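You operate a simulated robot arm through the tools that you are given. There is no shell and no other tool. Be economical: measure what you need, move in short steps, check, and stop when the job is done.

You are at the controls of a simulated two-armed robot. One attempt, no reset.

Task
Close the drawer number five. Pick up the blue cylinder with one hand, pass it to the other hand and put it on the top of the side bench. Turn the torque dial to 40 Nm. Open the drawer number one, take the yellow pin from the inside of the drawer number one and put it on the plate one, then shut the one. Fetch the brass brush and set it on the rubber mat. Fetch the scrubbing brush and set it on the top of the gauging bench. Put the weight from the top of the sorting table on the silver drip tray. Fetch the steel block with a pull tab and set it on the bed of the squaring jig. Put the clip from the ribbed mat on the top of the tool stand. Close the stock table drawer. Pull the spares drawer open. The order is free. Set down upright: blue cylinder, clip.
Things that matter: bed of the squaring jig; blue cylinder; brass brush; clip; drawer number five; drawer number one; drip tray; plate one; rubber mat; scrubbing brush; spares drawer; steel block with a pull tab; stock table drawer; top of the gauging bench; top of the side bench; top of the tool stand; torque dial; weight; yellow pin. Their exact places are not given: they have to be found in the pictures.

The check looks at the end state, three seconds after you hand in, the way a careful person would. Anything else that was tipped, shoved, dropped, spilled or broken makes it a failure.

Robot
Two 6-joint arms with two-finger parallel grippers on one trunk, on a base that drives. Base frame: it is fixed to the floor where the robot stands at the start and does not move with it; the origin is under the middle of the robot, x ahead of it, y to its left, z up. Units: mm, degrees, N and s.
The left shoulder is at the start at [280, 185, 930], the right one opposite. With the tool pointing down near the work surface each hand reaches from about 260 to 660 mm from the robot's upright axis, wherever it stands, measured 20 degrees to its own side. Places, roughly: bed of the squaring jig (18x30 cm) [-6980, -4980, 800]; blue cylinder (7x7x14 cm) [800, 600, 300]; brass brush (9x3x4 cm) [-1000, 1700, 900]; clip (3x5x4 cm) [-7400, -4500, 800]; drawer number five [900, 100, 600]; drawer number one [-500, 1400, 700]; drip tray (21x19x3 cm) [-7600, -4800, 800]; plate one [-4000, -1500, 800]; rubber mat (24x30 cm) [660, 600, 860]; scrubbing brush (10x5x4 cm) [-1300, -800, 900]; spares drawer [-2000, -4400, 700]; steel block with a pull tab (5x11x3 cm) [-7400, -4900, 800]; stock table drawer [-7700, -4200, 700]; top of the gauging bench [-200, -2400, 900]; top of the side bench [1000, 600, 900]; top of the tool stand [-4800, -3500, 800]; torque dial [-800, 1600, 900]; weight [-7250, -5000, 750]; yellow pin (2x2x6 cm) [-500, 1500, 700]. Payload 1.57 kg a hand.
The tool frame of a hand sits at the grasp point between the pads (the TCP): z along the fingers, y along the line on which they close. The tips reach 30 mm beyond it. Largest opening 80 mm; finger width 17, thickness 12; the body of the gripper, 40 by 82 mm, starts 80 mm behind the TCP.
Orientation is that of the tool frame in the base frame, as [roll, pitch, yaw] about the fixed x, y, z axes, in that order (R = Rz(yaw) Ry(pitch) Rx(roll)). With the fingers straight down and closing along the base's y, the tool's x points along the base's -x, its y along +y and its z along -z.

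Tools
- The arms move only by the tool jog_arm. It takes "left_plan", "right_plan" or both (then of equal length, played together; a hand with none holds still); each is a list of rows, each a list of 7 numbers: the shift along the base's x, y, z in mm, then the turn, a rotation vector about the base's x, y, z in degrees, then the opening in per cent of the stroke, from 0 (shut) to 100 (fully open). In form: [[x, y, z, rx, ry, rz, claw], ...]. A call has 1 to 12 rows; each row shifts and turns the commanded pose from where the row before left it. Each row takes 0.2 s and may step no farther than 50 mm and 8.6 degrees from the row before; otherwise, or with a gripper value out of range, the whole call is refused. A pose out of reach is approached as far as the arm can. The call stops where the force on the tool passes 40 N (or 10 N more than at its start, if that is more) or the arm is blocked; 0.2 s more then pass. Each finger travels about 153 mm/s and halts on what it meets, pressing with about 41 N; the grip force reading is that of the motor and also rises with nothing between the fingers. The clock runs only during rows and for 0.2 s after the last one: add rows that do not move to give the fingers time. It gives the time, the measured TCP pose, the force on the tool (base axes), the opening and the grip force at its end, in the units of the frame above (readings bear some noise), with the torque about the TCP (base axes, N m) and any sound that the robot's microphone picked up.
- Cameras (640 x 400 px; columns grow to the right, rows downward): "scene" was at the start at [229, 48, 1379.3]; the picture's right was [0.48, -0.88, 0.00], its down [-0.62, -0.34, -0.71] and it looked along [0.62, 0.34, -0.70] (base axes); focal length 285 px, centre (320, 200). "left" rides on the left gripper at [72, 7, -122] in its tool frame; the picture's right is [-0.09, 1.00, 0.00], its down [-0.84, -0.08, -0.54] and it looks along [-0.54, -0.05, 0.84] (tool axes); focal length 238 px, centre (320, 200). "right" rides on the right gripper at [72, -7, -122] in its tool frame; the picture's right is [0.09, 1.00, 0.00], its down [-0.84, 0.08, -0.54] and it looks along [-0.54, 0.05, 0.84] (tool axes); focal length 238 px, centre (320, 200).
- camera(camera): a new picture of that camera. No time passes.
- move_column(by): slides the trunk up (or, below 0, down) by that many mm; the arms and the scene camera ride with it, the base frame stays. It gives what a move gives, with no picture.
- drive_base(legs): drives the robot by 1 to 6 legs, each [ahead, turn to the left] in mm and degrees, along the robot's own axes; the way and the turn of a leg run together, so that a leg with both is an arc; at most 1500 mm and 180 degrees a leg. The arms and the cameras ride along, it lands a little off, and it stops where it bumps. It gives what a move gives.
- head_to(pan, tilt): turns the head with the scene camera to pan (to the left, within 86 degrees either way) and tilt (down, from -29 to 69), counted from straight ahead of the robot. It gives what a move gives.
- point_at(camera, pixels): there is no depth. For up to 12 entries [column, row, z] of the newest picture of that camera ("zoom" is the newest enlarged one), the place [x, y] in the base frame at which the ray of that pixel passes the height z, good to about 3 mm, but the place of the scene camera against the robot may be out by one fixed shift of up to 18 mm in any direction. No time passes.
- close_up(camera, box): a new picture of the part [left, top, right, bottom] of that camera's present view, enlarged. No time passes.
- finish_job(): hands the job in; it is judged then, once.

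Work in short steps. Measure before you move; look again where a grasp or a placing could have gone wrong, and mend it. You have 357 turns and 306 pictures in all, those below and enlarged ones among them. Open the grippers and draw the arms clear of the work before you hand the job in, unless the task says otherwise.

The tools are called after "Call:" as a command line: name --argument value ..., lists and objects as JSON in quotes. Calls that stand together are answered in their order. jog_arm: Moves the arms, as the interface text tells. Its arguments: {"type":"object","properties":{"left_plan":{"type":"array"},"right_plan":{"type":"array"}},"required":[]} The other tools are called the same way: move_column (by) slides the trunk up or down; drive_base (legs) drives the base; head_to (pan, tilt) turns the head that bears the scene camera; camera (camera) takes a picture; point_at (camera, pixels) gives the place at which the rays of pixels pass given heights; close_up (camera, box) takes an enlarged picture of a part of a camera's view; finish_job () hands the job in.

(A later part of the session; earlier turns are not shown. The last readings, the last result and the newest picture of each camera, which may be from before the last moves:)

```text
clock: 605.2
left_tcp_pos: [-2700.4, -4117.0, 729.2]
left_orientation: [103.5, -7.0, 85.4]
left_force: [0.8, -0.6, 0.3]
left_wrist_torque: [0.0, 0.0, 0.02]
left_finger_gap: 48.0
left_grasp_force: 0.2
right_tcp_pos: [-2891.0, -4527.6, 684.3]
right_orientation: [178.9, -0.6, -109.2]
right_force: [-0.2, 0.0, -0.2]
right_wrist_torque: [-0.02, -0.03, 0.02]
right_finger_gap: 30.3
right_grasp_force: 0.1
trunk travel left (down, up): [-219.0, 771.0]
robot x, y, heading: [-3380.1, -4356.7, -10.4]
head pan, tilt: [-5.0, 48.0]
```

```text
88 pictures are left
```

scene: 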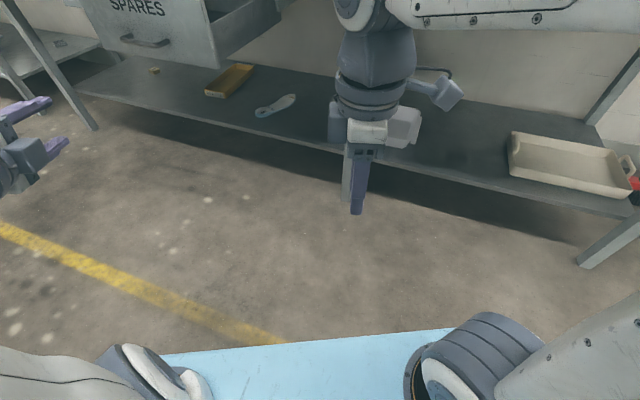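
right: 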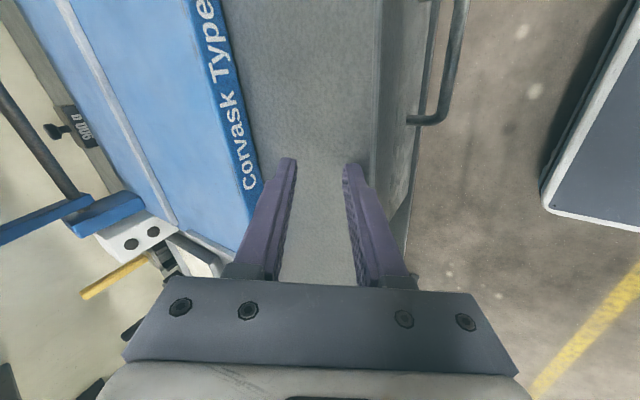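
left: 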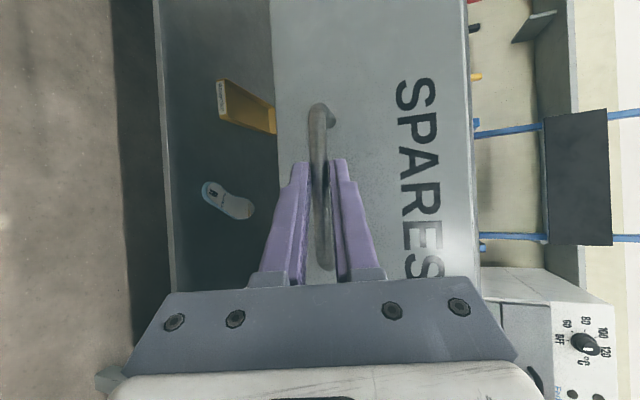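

Drawer open confirmed. I fold the left hand down, raise the trunk, and turn west toward the far cluster.

Call:
move_column --by 330

Call:
jog_arm --left_plan '[[-19.7, 3.6, 0, 1.38, 7.58, 0, 60], [-19.7, 3.6, 0, 1.38, 7.58, 0, 60], [-19.7, 3.6, 0, 1.38, 7.58, 0, 60], [-19.7, 3.6, 0, 1.38, 7.58, 0, 60], [-19.7, 3.6, 0, 1.38, 7.58, 0, 60], [-19.7, 3.6, 0, 1.38, 7.58, 0, 60], [-19.7, 3.6, 0, 1.38, 7.58, 0, 60], [-19.7, 3.6, 0, 1.38, 7.58, 0, 60], [-19.7, 3.6, 0, 1.38, 7.58, 0, 60], [-19.7, 3.6, 0, 1.38, 7.58, 0, 60]]'

Call:
drive_base --legs '[[-300, 0], [0, -165], [1000, 0]]'

Call:
head_to --pan 0 --tilt 18

Call:
camera --camera "scene"

```text
clock: 608.5
left_tcp_pos: [-2699.9, -4117.3, 1059.3]
left_orientation: [103.5, -6.9, 85.2]
left_force: [-0.1, -0.9, -1.0]
left_wrist_torque: [0.0, 0.06, 0.01]
left_finger_gap: 47.9
left_grasp_force: 0.0
right_tcp_pos: [-2890.9, -4527.1, 1014.7]
right_orientation: [178.8, -0.5, -109.3]
right_force: [-0.1, -0.3, 0.3]
right_wrist_torque: [0.0, -0.01, 0.01]
right_finger_gap: 30.4
right_grasp_force: 0.0
trunk travel left (down, up): [-549.0, 441.0]
robot x, y, heading: [-3378.0, -4356.7, -10.1]
head pan, tilt: [-5.0, 48.0]
```

```text
clock: 610.7
left_tcp_pos: [-2870.9, -4023.6, 1019.9]
left_orientation: [162.9, -5.8, 75.2]
left_force: [0.1, -0.2, 0.3]
left_wrist_torque: [0.04, 0.01, -0.01]
left_finger_gap: 48.3
left_grasp_force: 0.1
left hand out of reach, approached as far as the arm can: row 1, 2, 3, 4, 5, 8, 9, 10
right_tcp_pos: [-2892.0, -4528.3, 1014.8]
right_orientation: [179.0, -0.6, -109.3]
right_force: [-0.1, 0.2, -0.1]
right_wrist_torque: [0.01, 0.02, -0.03]
right_finger_gap: 30.4
right_grasp_force: 0.0
trunk travel left (down, up): [-549.0, 441.0]
robot x, y, heading: [-3377.5, -4356.6, -10.4]
head pan, tilt: [-5.0, 48.0]
```

```text
clock: 624.3
left_tcp_pos: [-5080.8, -4836.6, 1019.8]
left_orientation: [162.8, -5.9, -89.8]
left_force: [-0.3, -0.2, -0.6]
left_wrist_torque: [0.04, -0.01, 0.02]
left_finger_gap: 48.0
left_grasp_force: 0.1
right_tcp_pos: [-5190.1, -4345.3, 1013.9]
right_orientation: [178.9, -0.5, 85.6]
right_force: [0.3, -0.1, 0.0]
right_wrist_torque: [0.02, -0.01, 0.03]
right_finger_gap: 30.7
right_grasp_force: 0.2
trunk travel left (down, up): [-549.0, 441.0]
robot x, y, heading: [-4680.3, -4383.9, -175.3]
head pan, tilt: [-5.0, 48.0]
```

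```text
clock: 625.2
left_tcp_pos: [-5081.6, -4836.6, 1020.6]
left_orientation: [162.8, -5.8, -90.0]
left_force: [0.7, 0.9, -0.3]
left_wrist_torque: [-0.01, 0.02, 0.0]
left_finger_gap: 47.8
left_grasp_force: 0.1
right_tcp_pos: [-5190.5, -4344.7, 1014.1]
right_orientation: [178.9, -0.6, 85.6]
right_force: [0.3, -0.1, 0.8]
right_wrist_torque: [0.0, 0.02, 0.01]
right_finger_gap: 30.4
right_grasp_force: 0.1
trunk travel left (down, up): [-549.0, 441.0]
robot x, y, heading: [-4677.2, -4380.9, -175.4]
head pan, tilt: [0.0, 18.0]
```

```text
87 pictures are left
```

scene: 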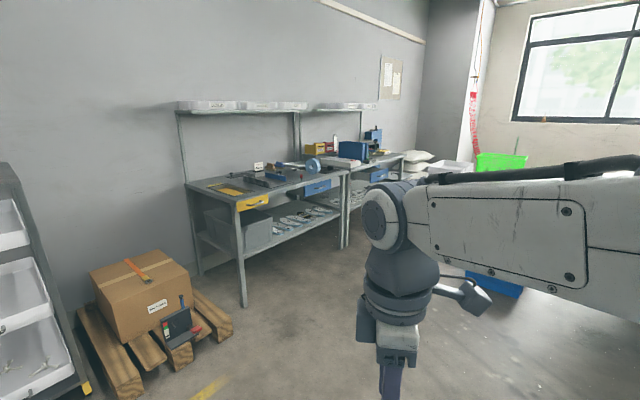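

Two benches ahead-left. I zoom in to identify the objects.

Call:
close_up --camera "scene" --box '[170, 100, 420, 260]'

Call:
point_at --camera "scene" --pixels '[[240, 205, 800], [343, 175, 800], [400, 158, 800], [255, 203, 750], [316, 187, 750], [376, 172, 750], [250, 180, 810]]'

```text
2.50 times, centred on (295, 180) of scene
```

zoom: 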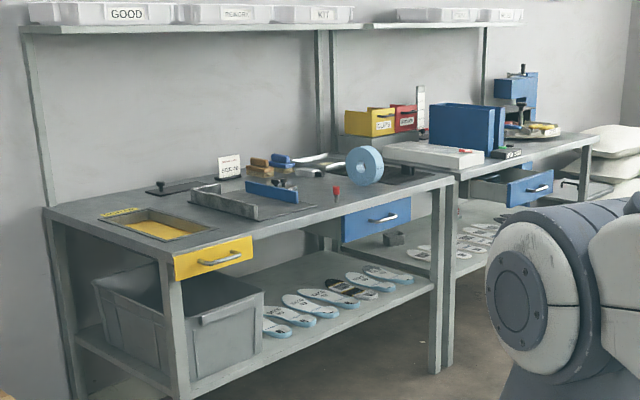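

```text
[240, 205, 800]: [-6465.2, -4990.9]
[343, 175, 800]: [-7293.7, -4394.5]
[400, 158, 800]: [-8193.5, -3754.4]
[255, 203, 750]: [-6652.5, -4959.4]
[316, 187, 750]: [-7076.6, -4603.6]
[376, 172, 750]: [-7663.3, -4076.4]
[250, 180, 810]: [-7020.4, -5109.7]
```

The open blue drawer on the second bench is the stock table drawer. I check the blue object on the floor at (500,288) lying in my path.

Call:
point_at --camera "scene" --pixels '[[495, 298, 0], [520, 290, 0], [470, 280, 0], [500, 165, 400], [530, 300, 0]]'

Call:
head_to --pan -45 --tilt 20

Call:
camera --camera "scene"

```text
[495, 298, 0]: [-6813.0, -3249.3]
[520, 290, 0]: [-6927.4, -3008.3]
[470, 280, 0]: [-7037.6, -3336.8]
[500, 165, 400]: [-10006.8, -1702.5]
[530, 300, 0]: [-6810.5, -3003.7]
```

```text
clock: 626.4
left_tcp_pos: [-5081.2, -4836.9, 1019.7]
left_orientation: [162.7, -6.0, -89.8]
left_force: [-0.2, -0.2, -0.6]
left_wrist_torque: [0.0, 0.01, -0.04]
left_finger_gap: 48.1
left_grasp_force: 0.1
right_tcp_pos: [-5190.1, -4344.7, 1014.1]
right_orientation: [178.9, -0.5, 85.5]
right_force: [-0.2, -0.7, 0.3]
right_wrist_torque: [0.0, 0.02, -0.02]
right_finger_gap: 30.5
right_grasp_force: 0.1
trunk travel left (down, up): [-549.0, 441.0]
robot x, y, heading: [-4680.1, -4386.2, -175.4]
head pan, tilt: [-45.0, 20.0]
```

```text
85 pictures are left
```

scene: 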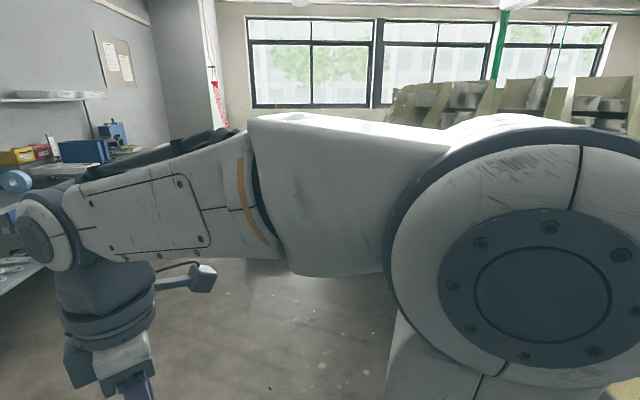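

I drive 1000 ahead and look again with the right arm lower in view.

Call:
drive_base --legs '[[1000, 0], [0, -20]]'

Call:
head_to --pan 5 --tilt 22

Call:
camera --camera "scene"

```text
clock: 632.6
left_tcp_pos: [-6206.9, -4751.8, 1019.9]
left_orientation: [162.7, -5.9, -110.0]
left_force: [1.0, -0.4, 0.2]
left_wrist_torque: [0.01, 0.0, -0.04]
left_finger_gap: 47.9
left_grasp_force: 0.0
right_tcp_pos: [-6139.3, -4251.3, 1015.7]
right_orientation: [178.9, -0.5, 65.5]
right_force: [-0.2, -0.6, -1.1]
right_wrist_torque: [-0.02, -0.02, 0.01]
right_finger_gap: 30.2
right_grasp_force: 0.0
trunk travel left (down, up): [-549.0, 441.0]
robot x, y, heading: [-5670.0, -4465.1, 164.7]
head pan, tilt: [-45.0, 20.0]
```

```text
clock: 633.8
left_tcp_pos: [-6205.3, -4751.9, 1020.4]
left_orientation: [162.8, -5.9, -109.9]
left_force: [0.1, 0.5, 0.8]
left_wrist_torque: [-0.01, 0.02, 0.03]
left_finger_gap: 48.4
left_grasp_force: 0.1
right_tcp_pos: [-6140.2, -4251.4, 1013.4]
right_orientation: [179.0, -0.5, 65.6]
right_force: [-0.4, -0.9, -0.2]
right_wrist_torque: [0.0, -0.01, 0.0]
right_finger_gap: 30.5
right_grasp_force: 0.1
trunk travel left (down, up): [-549.0, 441.0]
robot x, y, heading: [-5671.3, -4464.1, 164.8]
head pan, tilt: [5.0, 22.0]
```

```text
84 pictures are left
```

scene: 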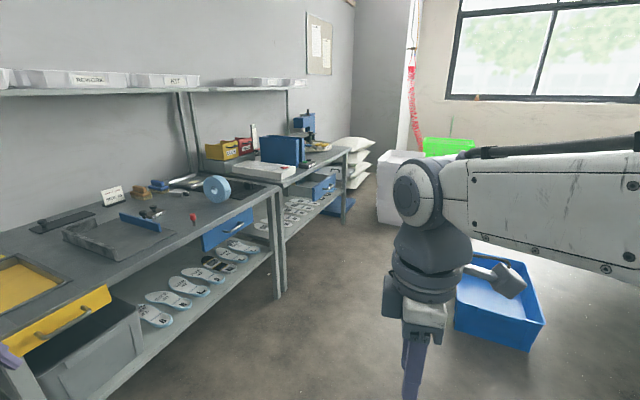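

I locate the blue bin, bench legs, and the drawer.

Call:
point_at --camera "scene" --pixels '[[456, 330, 0], [530, 352, 0], [545, 318, 0], [280, 298, 0], [345, 222, 0], [324, 185, 740], [225, 225, 740], [395, 225, 0]]'

Call:
close_up --camera "scene" --box '[60, 120, 360, 260]'

```text
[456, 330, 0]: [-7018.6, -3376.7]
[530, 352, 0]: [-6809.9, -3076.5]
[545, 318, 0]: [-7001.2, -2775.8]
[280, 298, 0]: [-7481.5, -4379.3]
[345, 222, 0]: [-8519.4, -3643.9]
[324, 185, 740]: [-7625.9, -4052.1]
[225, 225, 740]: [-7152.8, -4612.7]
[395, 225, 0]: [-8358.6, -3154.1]
```

```text
2.13 times, centred on (210, 190) of scene
```

zoom: 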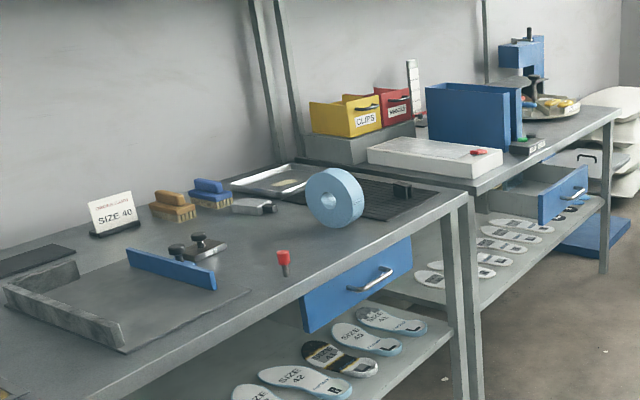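

The stock drawer's front is at ≈(-7626,-4052); the bin limits access. I go to (-6722,-3609), facing the benches (heading 234°).

Call:
drive_base --legs '[[0, -24], [1355, 0], [0, 93.3]]'

Call:
head_to --pan -15 --tilt 30

Call:
camera --camera "scene"

```text
clock: 641.5
left_tcp_pos: [-7308.9, -3647.4, 1019.6]
left_orientation: [162.8, -6.0, -134.5]
left_force: [0.1, 0.1, 0.0]
left_wrist_torque: [0.04, -0.01, 0.0]
left_finger_gap: 47.9
left_grasp_force: 0.0
right_tcp_pos: [-7042.3, -3219.7, 1015.2]
right_orientation: [178.9, -0.5, 41.1]
right_force: [0.0, -0.7, 0.2]
right_wrist_torque: [0.01, -0.02, -0.01]
right_finger_gap: 30.4
right_grasp_force: 0.1
trunk travel left (down, up): [-549.0, 441.0]
robot x, y, heading: [-6705.1, -3607.6, 140.2]
head pan, tilt: [5.0, 22.0]
stopped in leg 2: the robot was blocked; the commanded pose is now the measured one
```

```text
clock: 642.3
left_tcp_pos: [-7308.9, -3646.4, 1019.8]
left_orientation: [162.8, -6.0, -134.4]
left_force: [-0.4, 0.5, -0.2]
left_wrist_torque: [0.03, -0.01, 0.0]
left_finger_gap: 47.9
left_grasp_force: 0.0
right_tcp_pos: [-7040.3, -3219.8, 1014.2]
right_orientation: [179.0, -0.5, 40.9]
right_force: [0.1, 0.3, -1.1]
right_wrist_torque: [-0.01, 0.04, 0.04]
right_finger_gap: 30.4
right_grasp_force: 0.0
trunk travel left (down, up): [-549.0, 441.0]
robot x, y, heading: [-6700.4, -3610.2, 139.8]
head pan, tilt: [-15.0, 30.0]
```

```text
82 pictures are left
```

scene: 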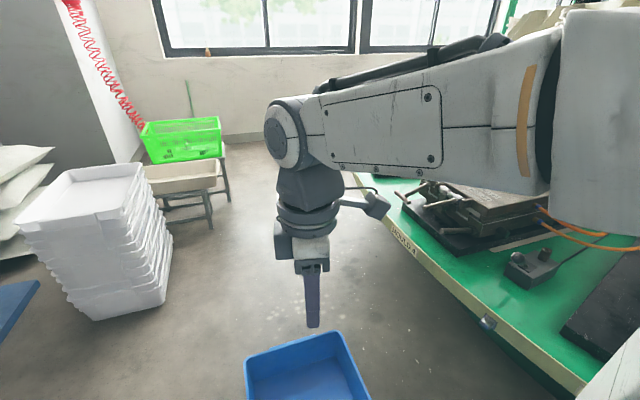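

Blocked by the bin right at the end. I back off 100 and then turn to face the benches.

Call:
drive_base --legs '[[-130, 0], [0, 94]]'

Call:
camera --camera "scene"

```text
clock: 647.6
left_tcp_pos: [-6525.1, -4293.5, 1020.3]
left_orientation: [162.7, -5.9, -40.5]
left_force: [-0.7, -0.4, 0.0]
left_wrist_torque: [0.04, -0.02, -0.02]
left_finger_gap: 48.2
left_grasp_force: 0.1
right_tcp_pos: [-6968.9, -4056.1, 1013.7]
right_orientation: [179.0, -0.5, 135.0]
right_force: [-0.2, 0.4, 0.3]
right_wrist_torque: [0.0, 0.01, -0.01]
right_finger_gap: 30.3
right_grasp_force: 0.1
trunk travel left (down, up): [-549.0, 441.0]
robot x, y, heading: [-6605.6, -3692.5, -125.9]
head pan, tilt: [-15.0, 30.0]
```

```text
81 pictures are left
```

scene: 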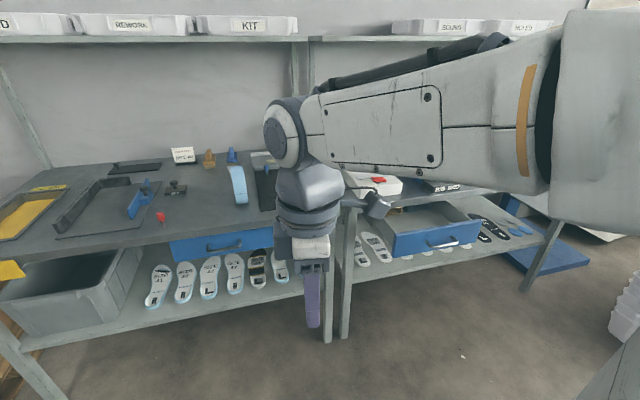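

I see the open stock drawer at (435,240). Measure its handle and front.

Call:
point_at --camera "scene" --pixels '[[445, 243, 720], [445, 243, 700], [397, 240, 760], [480, 222, 760], [360, 205, 790], [335, 342, 0]]'

Call:
close_up --camera "scene" --box '[340, 170, 560, 300]'

```text
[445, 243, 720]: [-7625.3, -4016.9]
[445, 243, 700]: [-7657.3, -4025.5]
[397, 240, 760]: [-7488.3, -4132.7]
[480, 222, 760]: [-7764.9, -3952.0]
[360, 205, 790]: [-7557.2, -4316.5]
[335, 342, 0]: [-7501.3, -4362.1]
```

```text
2.91 times, centred on (450, 235) of scene
```

zoom: 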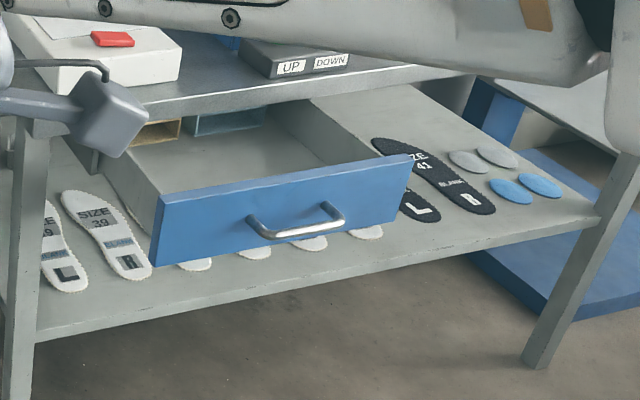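

I turn right 15° so the drawer lies in the right arm's lane, then pitch the right hand (closed) to horizontal.

Call:
drive_base --legs '[[0, -15]]'

Call:
jog_arm --right_plan '[[-27.4, -4.2, 0, -4.73, 5.82, 0, 0], [-27.4, -4.2, 0, -4.73, 5.82, 0, 0], [-27.4, -4.2, 0, -4.73, 5.82, 0, 0], [-27.4, -4.2, 0, -4.73, 5.82, 0, 0], [-27.4, -4.2, 0, -4.73, 5.82, 0, 0], [-27.4, -4.2, 0, -4.73, 5.82, 0, 0], [-27.4, -4.2, 0, -4.73, 5.82, 0, 0], [-27.4, -4.2, 0, -4.73, 5.82, 0, 0], [-27.4, -4.2, 0, -4.73, 5.82, 0, 0], [-27.4, -4.2, 0, -4.73, 5.82, 0, 0], [-27.4, -4.2, 0, -4.73, 5.82, 0, 0], [-27.4, -4.2, 0, -4.73, 5.82, 0, 0]]'

```text
clock: 648.9
left_tcp_pos: [-6684.8, -4293.1, 1021.2]
left_orientation: [162.8, -5.9, -55.6]
left_force: [-0.1, -0.6, -0.5]
left_wrist_torque: [0.04, 0.04, 0.0]
left_finger_gap: 47.8
left_grasp_force: 0.1
right_tcp_pos: [-7051.9, -3947.0, 1014.3]
right_orientation: [178.9, -0.5, 119.9]
right_force: [-0.7, -0.1, 0.4]
right_wrist_torque: [-0.01, 0.04, 0.03]
right_finger_gap: 30.3
right_grasp_force: 0.0
trunk travel left (down, up): [-549.0, 441.0]
robot x, y, heading: [-6604.8, -3693.5, -141.3]
head pan, tilt: [-15.0, 30.0]
```

```text
clock: 651.5
left_tcp_pos: [-6684.4, -4293.3, 1019.0]
left_orientation: [162.9, -5.9, -55.7]
left_force: [-0.2, 0.7, 0.0]
left_wrist_torque: [-0.02, 0.01, -0.03]
left_finger_gap: 47.8
left_grasp_force: 0.1
right_tcp_pos: [-7381.6, -3998.5, 1014.9]
right_orientation: [-91.1, 9.2, 128.7]
right_force: [0.2, -0.6, -0.6]
right_wrist_torque: [0.02, -0.01, -0.02]
right_finger_gap: 0.0
right_grasp_force: 21.5
trunk travel left (down, up): [-549.0, 441.0]
robot x, y, heading: [-6608.4, -3695.2, -141.5]
head pan, tilt: [-15.0, 30.0]
```

The right fist is horizontal. I shift it 40 right, lower the trunk 290 to drawer height, and look.

Call:
jog_arm --right_plan '[[-25, 31, 0, 0, 0, 0, 0]]'

Call:
move_column --by -288

Call:
camera --camera "right"

```text
clock: 651.9
left_tcp_pos: [-6684.8, -4293.2, 1019.2]
left_orientation: [162.8, -5.9, -55.6]
left_force: [-0.3, -0.6, -0.6]
left_wrist_torque: [0.03, 0.06, -0.02]
left_finger_gap: 48.0
left_grasp_force: 0.0
right_tcp_pos: [-7404.6, -3966.8, 1014.1]
right_orientation: [-91.2, 9.3, 128.6]
right_force: [-0.3, 0.1, 0.1]
right_wrist_torque: [0.01, -0.01, -0.04]
right_finger_gap: 0.0
right_grasp_force: 21.5
trunk travel left (down, up): [-549.0, 441.0]
robot x, y, heading: [-6603.1, -3693.1, -141.3]
head pan, tilt: [-15.0, 30.0]
```

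```text
clock: 654.8
left_tcp_pos: [-6685.0, -4293.6, 731.8]
left_orientation: [162.8, -5.9, -55.6]
left_force: [0.3, 0.0, -0.1]
left_wrist_torque: [0.02, 0.0, 0.03]
left_finger_gap: 47.9
left_grasp_force: 0.1
right_tcp_pos: [-7405.6, -3965.9, 726.3]
right_orientation: [-91.3, 9.3, 128.6]
right_force: [0.4, -0.2, 0.4]
right_wrist_torque: [0.0, 0.0, -0.01]
right_finger_gap: 0.1
right_grasp_force: 20.9
trunk travel left (down, up): [-261.0, 729.0]
robot x, y, heading: [-6608.2, -3693.1, -141.2]
head pan, tilt: [-15.0, 30.0]
```

```text
79 pictures are left
```

right: 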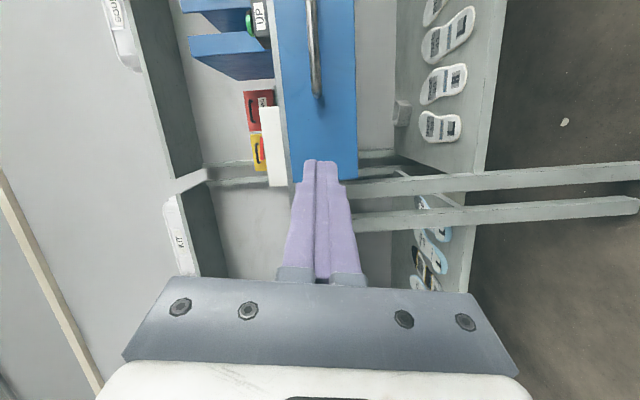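

The fist aims at the panel left of the handle. Drive ahead 260 and check.

Call:
drive_base --legs '[[260, 0]]'

Call:
camera --camera "right"

```text
clock: 656.7
left_tcp_pos: [-6877.0, -4451.9, 731.2]
left_orientation: [162.8, -5.9, -55.3]
left_force: [0.4, 0.3, 0.5]
left_wrist_torque: [0.02, -0.01, -0.01]
left_finger_gap: 47.8
left_grasp_force: 0.1
right_tcp_pos: [-7594.8, -4135.8, 727.5]
right_orientation: [-91.1, 8.8, 130.3]
right_force: [0.5, 0.2, 0.3]
right_wrist_torque: [0.02, 0.06, -0.04]
right_finger_gap: 0.2
right_grasp_force: 21.0
trunk travel left (down, up): [-261.0, 729.0]
robot x, y, heading: [-6800.6, -3851.6, -141.0]
head pan, tilt: [-15.0, 30.0]
stopped in leg 1: the force on the tool passed its limit at 47 N (the readings are from after the stop); the commanded pose is now the measured one
```

```text
78 pictures are left
```

right: 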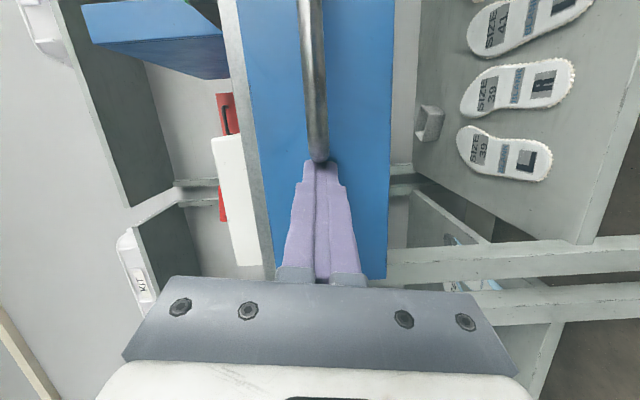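

It slid against the handle's end; ~95 mm remain. I push with the arm along the drawer's own direction.

Call:
jog_arm --right_plan '[[-5.8, -8.1, 0, 0, 0, 0, 0], [-5.8, -8.1, 0, 0, 0, 0, 0], [-5.8, -8.1, 0, 0, 0, 0, 0], [-5.8, -8.1, 0, 0, 0, 0, 0], [-5.8, -8.1, 0, 0, 0, 0, 0], [-5.8, -8.1, 0, 0, 0, 0, 0], [-5.8, -8.1, 0, 0, 0, 0, 0], [-5.8, -8.1, 0, 0, 0, 0, 0], [-5.8, -8.1, 0, 0, 0, 0, 0]]'

Call:
camera --camera "right"

```text
clock: 658.6
left_tcp_pos: [-6877.1, -4450.7, 732.8]
left_orientation: [162.8, -6.0, -55.4]
left_force: [0.8, -0.4, -0.3]
left_wrist_torque: [-0.02, 0.03, -0.01]
left_finger_gap: 48.1
left_grasp_force: 0.0
right_tcp_pos: [-7641.9, -4199.5, 726.3]
right_orientation: [-91.4, 8.9, 130.2]
right_force: [19.1, 13.1, 5.0]
right_wrist_torque: [-0.19, -0.01, 0.25]
right_finger_gap: 0.1
right_grasp_force: 21.7
trunk travel left (down, up): [-261.0, 729.0]
robot x, y, heading: [-6803.0, -3851.3, -140.8]
head pan, tilt: [-15.0, 30.0]
stopped in row 9 (right hand): the force on the tool passed its limit at 63 N (the readings are from after the stop); the commanded pose is now the measured one
```

```text
77 pictures are left
```

right: 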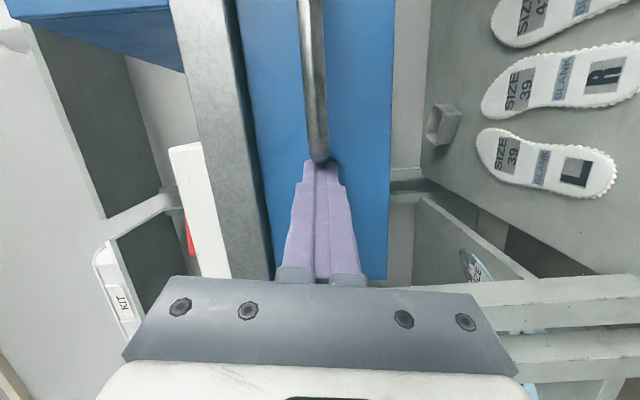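

It stopped at 63 N – likely shut. I check with the scene camera.

Call:
drive_base --legs '[[-160, 0]]'

Call:
close_up --camera "scene" --box '[300, 120, 620, 320]'

```text
clock: 660.0
left_tcp_pos: [-6752.2, -4350.0, 731.9]
left_orientation: [162.7, -5.9, -55.3]
left_force: [-1.0, 0.0, -0.8]
left_wrist_torque: [0.02, -0.01, 0.06]
left_finger_gap: 47.9
left_grasp_force: 0.0
right_tcp_pos: [-7517.5, -4099.1, 724.7]
right_orientation: [-91.5, 8.9, 130.1]
right_force: [-0.8, 0.0, -0.1]
right_wrist_torque: [-0.01, -0.02, -0.03]
right_finger_gap: 0.0
right_grasp_force: 21.4
trunk travel left (down, up): [-261.0, 729.0]
robot x, y, heading: [-6675.5, -3750.6, -141.1]
head pan, tilt: [-15.0, 30.0]
```

```text
2.00 times, centred on (460, 220) of scene
```

zoom: 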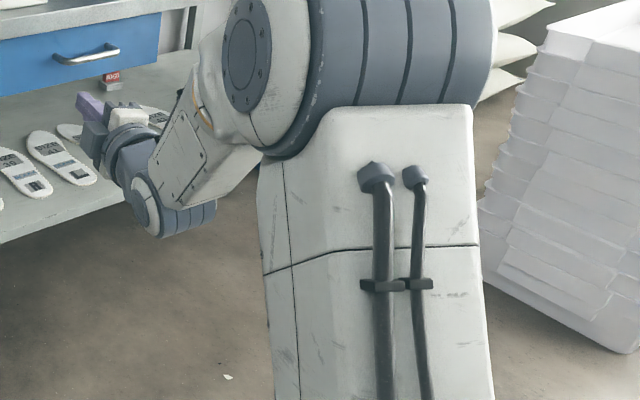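

The drawer looks flush. I fold the right hand back, raise the trunk, and move in front of the sorting table.

Call:
move_column --by 330

Call:
jog_arm --right_plan '[[25, 7.3, 3, 4.73, -5.82, 0, 30], [25, 7.3, 3, 4.73, -5.82, 0, 30], [25, 7.3, 3, 4.73, -5.82, 0, 30], [25, 7.3, 3, 4.73, -5.82, 0, 30], [25, 7.3, 3, 4.73, -5.82, 0, 30], [25, 7.3, 3, 4.73, -5.82, 0, 30], [25, 7.3, 3, 4.73, -5.82, 0, 30], [25, 7.3, 3, 4.73, -5.82, 0, 30], [25, 7.3, 3, 4.73, -5.82, 0, 30], [25, 7.3, 3, 4.73, -5.82, 0, 30], [25, 7.3, 3, 4.73, -5.82, 0, 30], [25, 7.3, 3, 4.73, -5.82, 0, 30]]'

Call:
drive_base --legs '[[0, 55], [300, 0], [0, -40]]'

Call:
head_to --pan 0 --tilt 35

Call:
camera --camera "scene"

```text
clock: 663.3
left_tcp_pos: [-6752.9, -4348.0, 1061.7]
left_orientation: [162.8, -5.9, -55.4]
left_force: [-0.4, -0.9, -0.5]
left_wrist_torque: [0.01, -0.01, 0.0]
left_finger_gap: 47.9
left_grasp_force: 0.1
right_tcp_pos: [-7517.1, -4098.8, 1054.3]
right_orientation: [-91.5, 8.8, 130.3]
right_force: [0.4, 0.5, 0.2]
right_wrist_torque: [-0.01, 0.04, 0.05]
right_finger_gap: 0.3
right_grasp_force: 21.4
trunk travel left (down, up): [-591.0, 399.0]
robot x, y, heading: [-6676.6, -3747.2, -140.7]
head pan, tilt: [-15.0, 30.0]
```

```text
clock: 665.9
left_tcp_pos: [-6751.7, -4349.8, 1062.6]
left_orientation: [162.9, -5.9, -55.5]
left_force: [0.1, -0.9, -0.3]
left_wrist_torque: [-0.01, 0.02, 0.0]
left_finger_gap: 48.1
left_grasp_force: 0.0
right_tcp_pos: [-7271.2, -3932.9, 1020.5]
right_orientation: [-174.6, 13.6, 121.0]
right_force: [-0.3, -1.5, 0.3]
right_wrist_torque: [-0.01, 0.01, 0.0]
right_finger_gap: 24.0
right_grasp_force: 0.1
right hand out of reach, approached as far as the arm can: row 5, 7, 8, 9, 10, 11, 12
trunk travel left (down, up): [-591.0, 399.0]
robot x, y, heading: [-6674.4, -3750.8, -141.1]
head pan, tilt: [-15.0, 30.0]
```

```text
clock: 672.2
left_tcp_pos: [-6578.4, -4647.9, 1062.1]
left_orientation: [162.8, -6.0, -40.6]
left_force: [-0.3, 0.8, -1.1]
left_wrist_torque: [-0.02, -0.01, -0.01]
left_finger_gap: 47.8
left_grasp_force: 0.1
right_tcp_pos: [-7186.4, -4376.5, 1019.2]
right_orientation: [-174.5, 13.7, 135.8]
right_force: [0.9, 1.0, 0.4]
right_wrist_torque: [0.0, -0.04, 0.01]
right_finger_gap: 23.9
right_grasp_force: 0.1
trunk travel left (down, up): [-591.0, 399.0]
robot x, y, heading: [-6656.7, -4046.1, -126.3]
head pan, tilt: [-15.0, 30.0]
```

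```text
clock: 673.0
left_tcp_pos: [-6578.4, -4646.8, 1060.8]
left_orientation: [162.8, -5.9, -40.6]
left_force: [0.0, 0.2, -0.4]
left_wrist_torque: [0.04, -0.02, 0.0]
left_finger_gap: 47.9
left_grasp_force: 0.1
right_tcp_pos: [-7187.5, -4376.3, 1020.9]
right_orientation: [-174.5, 13.5, 135.7]
right_force: [0.5, 0.3, -0.2]
right_wrist_torque: [0.01, -0.01, 0.03]
right_finger_gap: 24.1
right_grasp_force: 0.0
trunk travel left (down, up): [-591.0, 399.0]
robot x, y, heading: [-6657.8, -4048.3, -126.6]
head pan, tilt: [0.0, 35.0]
```

```text
75 pictures are left
```

scene: 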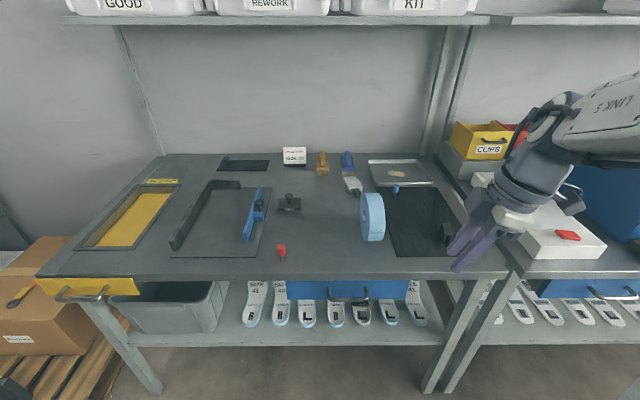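

Very good view. I zoom on the table's objects.

Call:
close_up --camera "scene" --box '[220, 140, 470, 280]'

Call:
point_at --camera "scene" --pixels '[[289, 204, 790], [353, 186, 790], [281, 252, 790], [400, 175, 780], [448, 232, 790], [215, 225, 780], [300, 278, 780], [395, 190, 790], [440, 310, 350], [300, 335, 350]]'

```text
2.56 times, centred on (345, 210) of scene
```

zoom: 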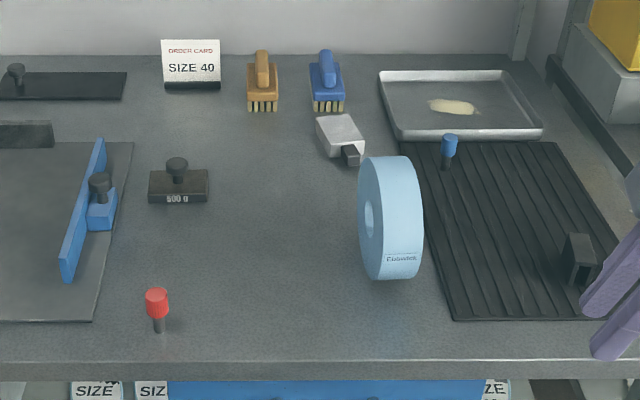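

```text
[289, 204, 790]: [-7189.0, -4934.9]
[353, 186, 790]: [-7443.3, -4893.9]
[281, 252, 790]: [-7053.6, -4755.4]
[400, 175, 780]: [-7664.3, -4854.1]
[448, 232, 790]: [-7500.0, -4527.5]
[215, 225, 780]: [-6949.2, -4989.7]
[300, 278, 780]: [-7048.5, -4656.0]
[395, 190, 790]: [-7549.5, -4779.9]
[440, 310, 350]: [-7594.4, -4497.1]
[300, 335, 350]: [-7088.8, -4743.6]
```

Objects identified: 500 g weight, steel block with tab, drip tray, ribbed mat with black clip, jig. I raise the trunk 200 and level both hands to nominal tool-down.

Call:
move_column --by 200

Call:
jog_arm --left_plan '[[0, 0, 0, 5.62, -2.3, 0, 90], [0, 0, 0, 5.62, -2.3, 0, 90], [0, 0, 0, 5.62, -2.3, 0, 90], [0, 0, 0, 0, 0, 8.5, 90], [0, 0, 0, 0, 0, 8.5, 90], [0, 0, 0, 0, 0, 8.5, 90], [0, 0, 0, 0, 0, 8.5, 90], [0, 0, 0, 0, 0, 8.5, 90], [0, 0, 0, 0, 0, 8.5, 90], [0, 0, 0, 0, 0, 8.5, 90], [0, 0, 0, 0, 0, 8.5, 90], [0, 0, 0, 0, 0, 8.5, 90]]' --right_plan '[[0, 0, 0, 6.67, 2.86, 0, 60], [0, 0, 0, 6.67, 2.86, 0, 60], [0, 0, 0, 0, 0, -8.2, 60], [0, 0, 0, 0, 0, -8.2, 60], [0, 0, 0, 0, 0, -8.2, 60], [0, 0, 0, 0, 0, -8.2, 60], [0, 0, 0, 0, 0, -8.2, 60], [0, 0, 0, 0, 0, -8.2, 60], [0, 0, 0, 0, 0, -8.2, 60], [0, 0, 0, 0, 0, -8.2, 60], [0, 0, 0, 0, 0, -8.2, 60], [0, 0, 0, 0, 0, -8.2, 60]]'

Call:
jog_arm --left_plan '[[0, 0, 0, 0, 0, 8.5, 90], [0, 0, 0, 0, 0, 8.5, 90]]'

```text
clock: 675.1
left_tcp_pos: [-6579.5, -4647.2, 1261.5]
left_orientation: [162.8, -6.0, -40.6]
left_force: [0.3, -0.6, 0.8]
left_wrist_torque: [0.03, 0.03, 0.01]
left_finger_gap: 48.1
left_grasp_force: 0.1
right_tcp_pos: [-7186.4, -4377.3, 1220.2]
right_orientation: [-174.6, 13.7, 135.8]
right_force: [-0.7, 0.4, 0.2]
right_wrist_torque: [0.0, -0.02, 0.0]
right_finger_gap: 24.0
right_grasp_force: 0.1
trunk travel left (down, up): [-791.0, 199.0]
robot x, y, heading: [-6656.1, -4045.4, -126.4]
head pan, tilt: [0.0, 35.0]
```

```text
clock: 677.8
left_tcp_pos: [-6436.4, -4533.7, 1148.3]
left_orientation: [158.7, -2.6, 34.8]
left_force: [-0.2, 0.3, -0.1]
left_wrist_torque: [0.01, -0.02, -0.02]
left_finger_gap: 71.9
left_grasp_force: 0.2
left hand out of reach, approached as far as the arm can: row 1, 2, 3, 4, 5, 6, 7, 8, 9, 10, 11, 12
right_tcp_pos: [-7234.0, -4292.9, 1118.2]
right_orientation: [-177.1, 17.7, 54.0]
right_force: [0.4, -1.1, 0.1]
right_wrist_torque: [0.04, -0.01, 0.01]
right_finger_gap: 48.1
right_grasp_force: 0.1
right hand out of reach, approached as far as the arm can: row 1, 2, 4, 5, 6, 7, 8, 9, 10, 11, 12
trunk travel left (down, up): [-791.0, 199.0]
robot x, y, heading: [-6655.9, -4047.3, -126.7]
head pan, tilt: [0.0, 35.0]
```

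```text
clock: 678.4
left_tcp_pos: [-6400.7, -4485.3, 1116.3]
left_orientation: [158.8, -2.5, 51.7]
left_force: [0.3, 0.0, 0.0]
left_wrist_torque: [0.0, 0.01, 0.0]
left_finger_gap: 72.0
left_grasp_force: 0.1
left hand out of reach, approached as far as the arm can: row 1, 2
right_tcp_pos: [-7233.9, -4293.6, 1116.7]
right_orientation: [-177.1, 17.6, 54.1]
right_force: [0.5, -0.6, 0.2]
right_wrist_torque: [0.01, 0.02, -0.01]
right_finger_gap: 47.9
right_grasp_force: 0.1
trunk travel left (down, up): [-791.0, 199.0]
robot x, y, heading: [-6655.9, -4044.8, -126.4]
head pan, tilt: [0.0, 35.0]
```

The leveling was limited by reach. I bring both hands to comfortable spots (fwd ~520, lat ±200) and level there.

Call:
jog_arm --left_plan '[[-42, -12.8, -4, 0, 0, 0, 90], [-42, -12.8, -4, 0, 0, 0, 90], [-42, -12.8, -4, 0, 0, 0, 90], [-42, -12.8, -4, 0, 0, 0, 90], [-42, -12.8, -4, 0, 0, 0, 90], [-42, -12.8, -4, 0, 0, 0, 90], [-42, -12.8, -4, 0, 0, 0, 90], [-42, -12.8, -4, 0, 0, 0, 90], [-42, -12.8, -4, 0, 0, 0, 90], [0, 0, 0, 3.74, 6.03, 0, 90], [0, 0, 0, 3.74, 6.03, 0, 90], [0, 0, 0, 3.74, 6.03, 0, 90]]' --right_plan '[[12.3, -9.1, 0, 0, 0, 0, 60], [12.3, -9.1, 0, 0, 0, 0, 60], [12.3, -9.1, 0, 0, 0, 0, 60], [12.3, -9.1, 0, 0, 0, 0, 60], [12.3, -9.1, 0, 0, 0, 0, 60], [12.3, -9.1, 0, 0, 0, 0, 60], [12.3, -9.1, 0, 0, 0, 0, 60], [12.3, -9.1, 0, 0, 0, 0, 60], [12.3, -9.1, 0, 0, 0, 0, 60], [0, 0, 0, 4.17, -4.23, 0, 60], [0, 0, 0, 4.17, -4.23, 0, 60], [0, 0, 0, 4.17, -4.23, 0, 60]]'

```text
clock: 681.0
left_tcp_pos: [-6408.2, -4471.8, 1059.7]
left_orientation: [170.3, 2.0, 50.3]
left_force: [0.7, -0.3, 0.2]
left_wrist_torque: [0.0, -0.01, 0.01]
left_finger_gap: 72.0
left_grasp_force: 0.0
left hand out of reach, approached as far as the arm can: row 1, 2, 3, 4, 5, 6, 7, 8, 9, 10, 11, 12
right_tcp_pos: [-7218.4, -4306.8, 1019.6]
right_orientation: [179.2, 7.6, 53.8]
right_force: [0.5, 0.0, -0.2]
right_wrist_torque: [0.01, 0.03, 0.0]
right_finger_gap: 48.0
right_grasp_force: 0.1
right hand out of reach, approached as far as the arm can: row 1, 2, 3, 4, 5, 6, 7, 8, 9, 10, 11, 12
trunk travel left (down, up): [-791.0, 199.0]
robot x, y, heading: [-6654.8, -4046.7, -126.5]
head pan, tilt: [0.0, 35.0]
```

Both improved as z dropped. I continue leveling while lowering ~80 mm.

Call:
jog_arm --left_plan '[[0, 0, -20, 3.3, 2.7, 0, 90], [0, 0, -20, 3.3, 2.7, 0, 90], [-20, -15, -20, 0, 0, 0, 90], [-20, -15, -20, 0, 0, 0, 90], [-20, -15, 0, 0, 0, 0, 90]]' --right_plan '[[0, 0, -20, 3.3, -1.9, 0, 60], [0, 0, -20, 3.3, -1.9, 0, 60], [10, -8, 0, 0, 0, 0, 60], [10, -8, 0, 0, 0, 0, 60], [10, -8, 0, 0, 0, 0, 60]]'

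```text
clock: 682.1
left_tcp_pos: [-6449.2, -4521.7, 959.7]
left_orientation: [175.6, 1.8, 50.2]
left_force: [-0.3, 0.0, 0.0]
left_wrist_torque: [0.03, -0.02, -0.03]
left_finger_gap: 71.8
left_grasp_force: 0.0
left hand out of reach, approached as far as the arm can: row 1, 2, 3, 4, 5
right_tcp_pos: [-7239.6, -4315.1, 979.1]
right_orientation: [-171.0, 6.6, 53.8]
right_force: [-1.0, -0.8, -0.2]
right_wrist_torque: [0.03, 0.02, -0.01]
right_finger_gap: 47.7
right_grasp_force: 0.0
right hand out of reach, approached as far as the arm can: row 1, 2, 3, 4, 5
trunk travel left (down, up): [-791.0, 199.0]
robot x, y, heading: [-6655.0, -4047.6, -126.2]
head pan, tilt: [0.0, 35.0]
```

Still limited. I look at the arm postures.

Call:
head_to --pan 0 --tilt 50

Call:
camera --camera "scene"

```text
clock: 682.9
left_tcp_pos: [-6449.7, -4521.6, 961.0]
left_orientation: [175.5, 1.8, 50.2]
left_force: [0.0, 0.6, 0.5]
left_wrist_torque: [0.0, -0.02, 0.01]
left_finger_gap: 71.8
left_grasp_force: 0.1
right_tcp_pos: [-7238.6, -4316.1, 980.8]
right_orientation: [-170.9, 6.7, 53.6]
right_force: [0.1, 0.1, 1.5]
right_wrist_torque: [-0.02, -0.01, 0.02]
right_finger_gap: 47.9
right_grasp_force: 0.0
trunk travel left (down, up): [-791.0, 199.0]
robot x, y, heading: [-6658.2, -4045.1, -126.3]
head pan, tilt: [0.0, 50.0]
```

```text
73 pictures are left
```

scene: 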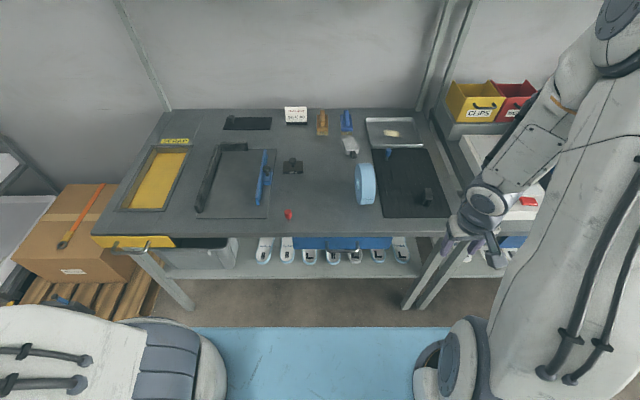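

The right arm has folded into an awkward outward posture. I try lifting it and bringing it inward while leveling, to return to the normal posture.

Call:
jog_arm --right_plan '[[16, -12, 25, 0, -1.13, 0, 60], [16, -12, 25, 0, -1.13, 0, 60], [16, -12, 25, 0, -1.13, 0, 60], [16, -12, 25, 0, -1.13, 0, 60], [16, -12, 25, 0, -1.13, 0, 60], [16, -12, 25, 0, -1.13, 0, 60], [16, -12, 25, 0, -1.13, 0, 60], [16, -12, 25, 0, -1.13, 0, 60], [16, -12, 25, 0, -1.13, 0, 60], [16, -12, 25, 0, -1.13, 0, 60]]'

```text
clock: 685.1
left_tcp_pos: [-6449.1, -4520.4, 960.8]
left_orientation: [175.5, 1.8, 50.1]
left_force: [-0.6, -0.2, -0.4]
left_wrist_torque: [-0.01, 0.02, 0.01]
left_finger_gap: 72.3
left_grasp_force: 0.1
right_tcp_pos: [-7078.5, -4434.4, 1229.7]
right_orientation: [180.0, -0.1, 53.2]
right_force: [-0.2, 0.0, -1.2]
right_wrist_torque: [0.01, 0.0, 0.0]
right_finger_gap: 47.9
right_grasp_force: 0.0
trunk travel left (down, up): [-791.0, 199.0]
robot x, y, heading: [-6657.2, -4042.6, -126.1]
head pan, tilt: [0.0, 50.0]
```

Right hand is restored and level. Same for the left.

Call:
jog_arm --left_plan '[[-40, -4.7, 27, 0.42, 0.23, 0, 90], [-40, -4.7, 27, 0.42, 0.23, 0, 90], [-40, -4.7, 27, 0.42, 0.23, 0, 90], [-40, -4.7, 27, 0.42, 0.23, 0, 90], [-40, -4.7, 27, 0.42, 0.23, 0, 90], [-40, -4.7, 27, 0.42, 0.23, 0, 90], [-40, -4.7, 27, 0.42, 0.23, 0, 90], [-40, -4.7, 27, 0.42, 0.23, 0, 90], [-40, -4.7, 27, 0.42, 0.23, 0, 90], [-40, -4.7, 27, 0.42, 0.23, 0, 90]]'

```text
clock: 687.3
left_tcp_pos: [-6712.0, -4641.2, 1053.6]
left_orientation: [-179.1, 8.7, 50.2]
left_force: [0.1, 0.6, 0.3]
left_wrist_torque: [-0.04, -0.01, -0.01]
left_finger_gap: 71.9
left_grasp_force: 0.0
left hand out of reach, approached as far as the arm can: row 1, 2, 3, 4, 5, 6, 7, 8, 9, 10
right_tcp_pos: [-7079.1, -4434.5, 1231.3]
right_orientation: [180.0, 0.0, 53.1]
right_force: [0.0, -0.3, 0.6]
right_wrist_torque: [-0.01, 0.03, 0.03]
right_finger_gap: 48.1
right_grasp_force: 0.0
trunk travel left (down, up): [-791.0, 199.0]
robot x, y, heading: [-6656.9, -4045.9, -126.3]
head pan, tilt: [0.0, 50.0]
```

Call:
jog_arm --left_plan '[[-12.9, 9.5, 22, 0.76, -0.79, 0, 90], [-12.9, 9.5, 22, 0.76, -0.79, 0, 90], [-12.9, 9.5, 22, 0.76, -0.79, 0, 90], [-12.9, 9.5, 22, 0.76, -0.79, 0, 90], [-12.9, 9.5, 22, 0.76, -0.79, 0, 90], [-12.9, 9.5, 22, 0.76, -0.79, 0, 90], [-12.9, 9.5, 22, 0.76, -0.79, 0, 90], [-12.9, 9.5, 22, 0.76, -0.79, 0, 90]]'

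```text
clock: 689.1
left_tcp_pos: [-6778.9, -4604.8, 1068.8]
left_orientation: [-174.5, 6.4, 50.3]
left_force: [-0.1, 1.1, -0.3]
left_wrist_torque: [-0.01, 0.01, 0.01]
left_finger_gap: 72.0
left_grasp_force: 0.0
left hand out of reach, approached as far as the arm can: row 1, 2, 3, 4, 5, 6, 7, 8
right_tcp_pos: [-7079.4, -4436.2, 1229.8]
right_orientation: [180.0, -0.1, 53.2]
right_force: [0.8, -0.1, -0.5]
right_wrist_torque: [0.03, 0.02, 0.02]
right_finger_gap: 47.9
right_grasp_force: 0.1
trunk travel left (down, up): [-791.0, 199.0]
robot x, y, heading: [-6655.4, -4044.6, -126.7]
head pan, tilt: [0.0, 50.0]
```

Call:
jog_arm --left_plan '[[-14.8, -20, 15, 0, 0, 0, 90], [-14.8, -20, 15, 0, 0, 0, 90], [-14.8, -20, 15, 0, 0, 0, 90], [-14.8, -20, 15, 0, 0, 0, 90], [-14.8, -20, 15, 0, 0, 0, 90], [-14.8, -20, 15, 0, 0, 0, 90]]'

Call:
camera --camera "scene"

```text
clock: 690.5
left_tcp_pos: [-6842.2, -4700.4, 1062.3]
left_orientation: [-173.2, 7.1, 50.3]
left_force: [-0.2, -0.3, -0.5]
left_wrist_torque: [0.0, -0.02, 0.0]
left_finger_gap: 72.0
left_grasp_force: 0.1
left hand out of reach, approached as far as the arm can: row 1, 2, 3, 4, 5, 6
right_tcp_pos: [-7078.9, -4434.8, 1230.8]
right_orientation: [-180.0, -0.1, 53.2]
right_force: [0.6, -0.2, 0.6]
right_wrist_torque: [0.02, 0.03, 0.01]
right_finger_gap: 47.9
right_grasp_force: 0.0
trunk travel left (down, up): [-791.0, 199.0]
robot x, y, heading: [-6661.4, -4045.2, -126.2]
head pan, tilt: [0.0, 50.0]
```

```text
72 pictures are left
```

scene: 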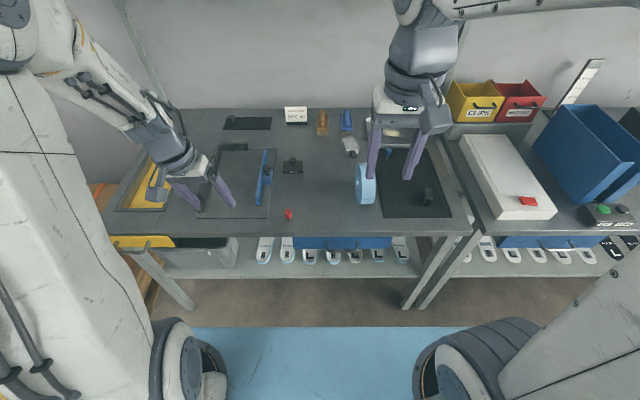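

The left arm is in a limited posture, so I'll do the remaining picks with the right hand, leaving the left parked high. I shift the robot left 210 mm and move in toward the table.

Call:
drive_base --legs '[[0, 90], [205, 0], [0, -90], [330, 0]]'

Call:
camera --camera "right"

Call:
camera --camera "scene"

```text
clock: 701.5
left_tcp_pos: [-6876.9, -5082.4, 1062.0]
left_orientation: [-173.1, 7.2, 50.2]
left_force: [-0.3, -0.1, 0.8]
left_wrist_torque: [-0.03, 0.04, -0.02]
left_finger_gap: 71.9
left_grasp_force: 0.0
right_tcp_pos: [-7113.1, -4816.5, 1231.3]
right_orientation: [180.0, 0.0, 53.1]
right_force: [-0.1, 0.0, 0.3]
right_wrist_torque: [-0.02, -0.01, 0.0]
right_finger_gap: 48.2
right_grasp_force: 0.2
trunk travel left (down, up): [-791.0, 199.0]
robot x, y, heading: [-6691.4, -4428.3, -126.3]
head pan, tilt: [0.0, 50.0]
```

```text
71 pictures are left
```

right: 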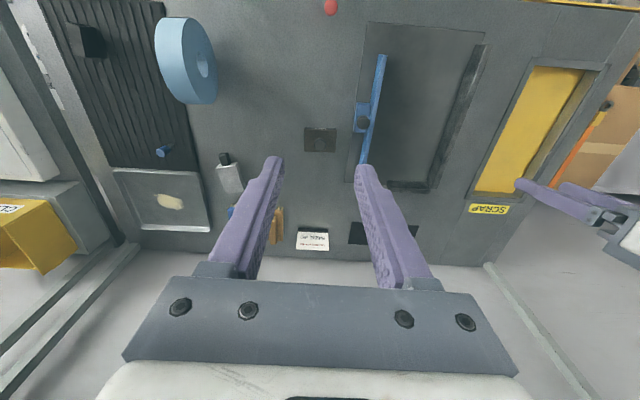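

```text
70 pictures are left
```

scene: 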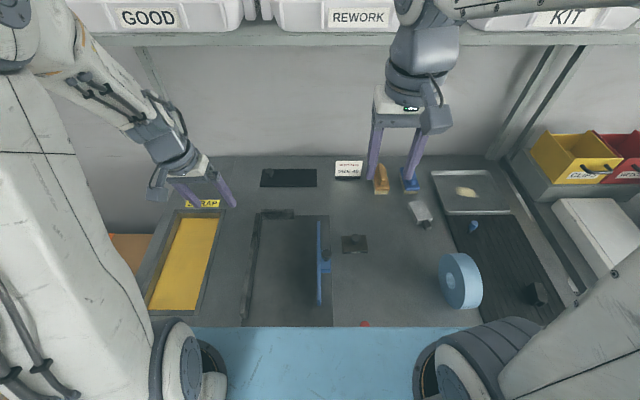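

The right camera sees the weight at (320,139), block at (230,175), tray (165,200), jig (425,100). I measure.

Call:
point_at --camera "right" --pixels '[[320, 139, 800], [320, 139, 770], [230, 175, 790], [165, 200, 790], [425, 100, 790], [90, 40, 800], [330, 8, 800]]'

Call:
close_up --camera "right" --box '[200, 100, 360, 200]'

```text
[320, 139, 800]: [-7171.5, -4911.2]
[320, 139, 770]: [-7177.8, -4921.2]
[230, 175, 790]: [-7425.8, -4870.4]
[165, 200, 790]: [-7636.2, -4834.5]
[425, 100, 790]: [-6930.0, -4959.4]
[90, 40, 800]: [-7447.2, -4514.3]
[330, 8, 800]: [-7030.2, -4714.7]
```

```text
4.00 times, centred on (280, 150) of right
```

zoom: 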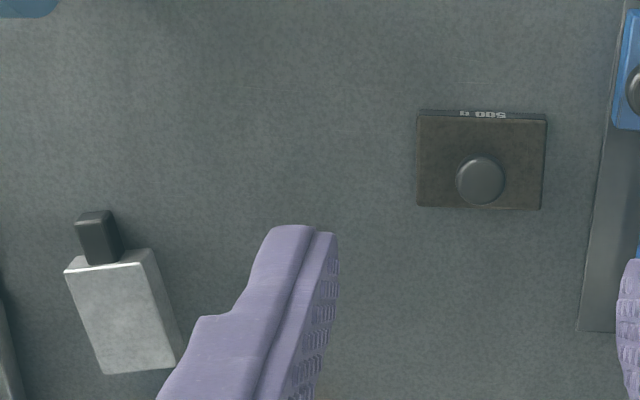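

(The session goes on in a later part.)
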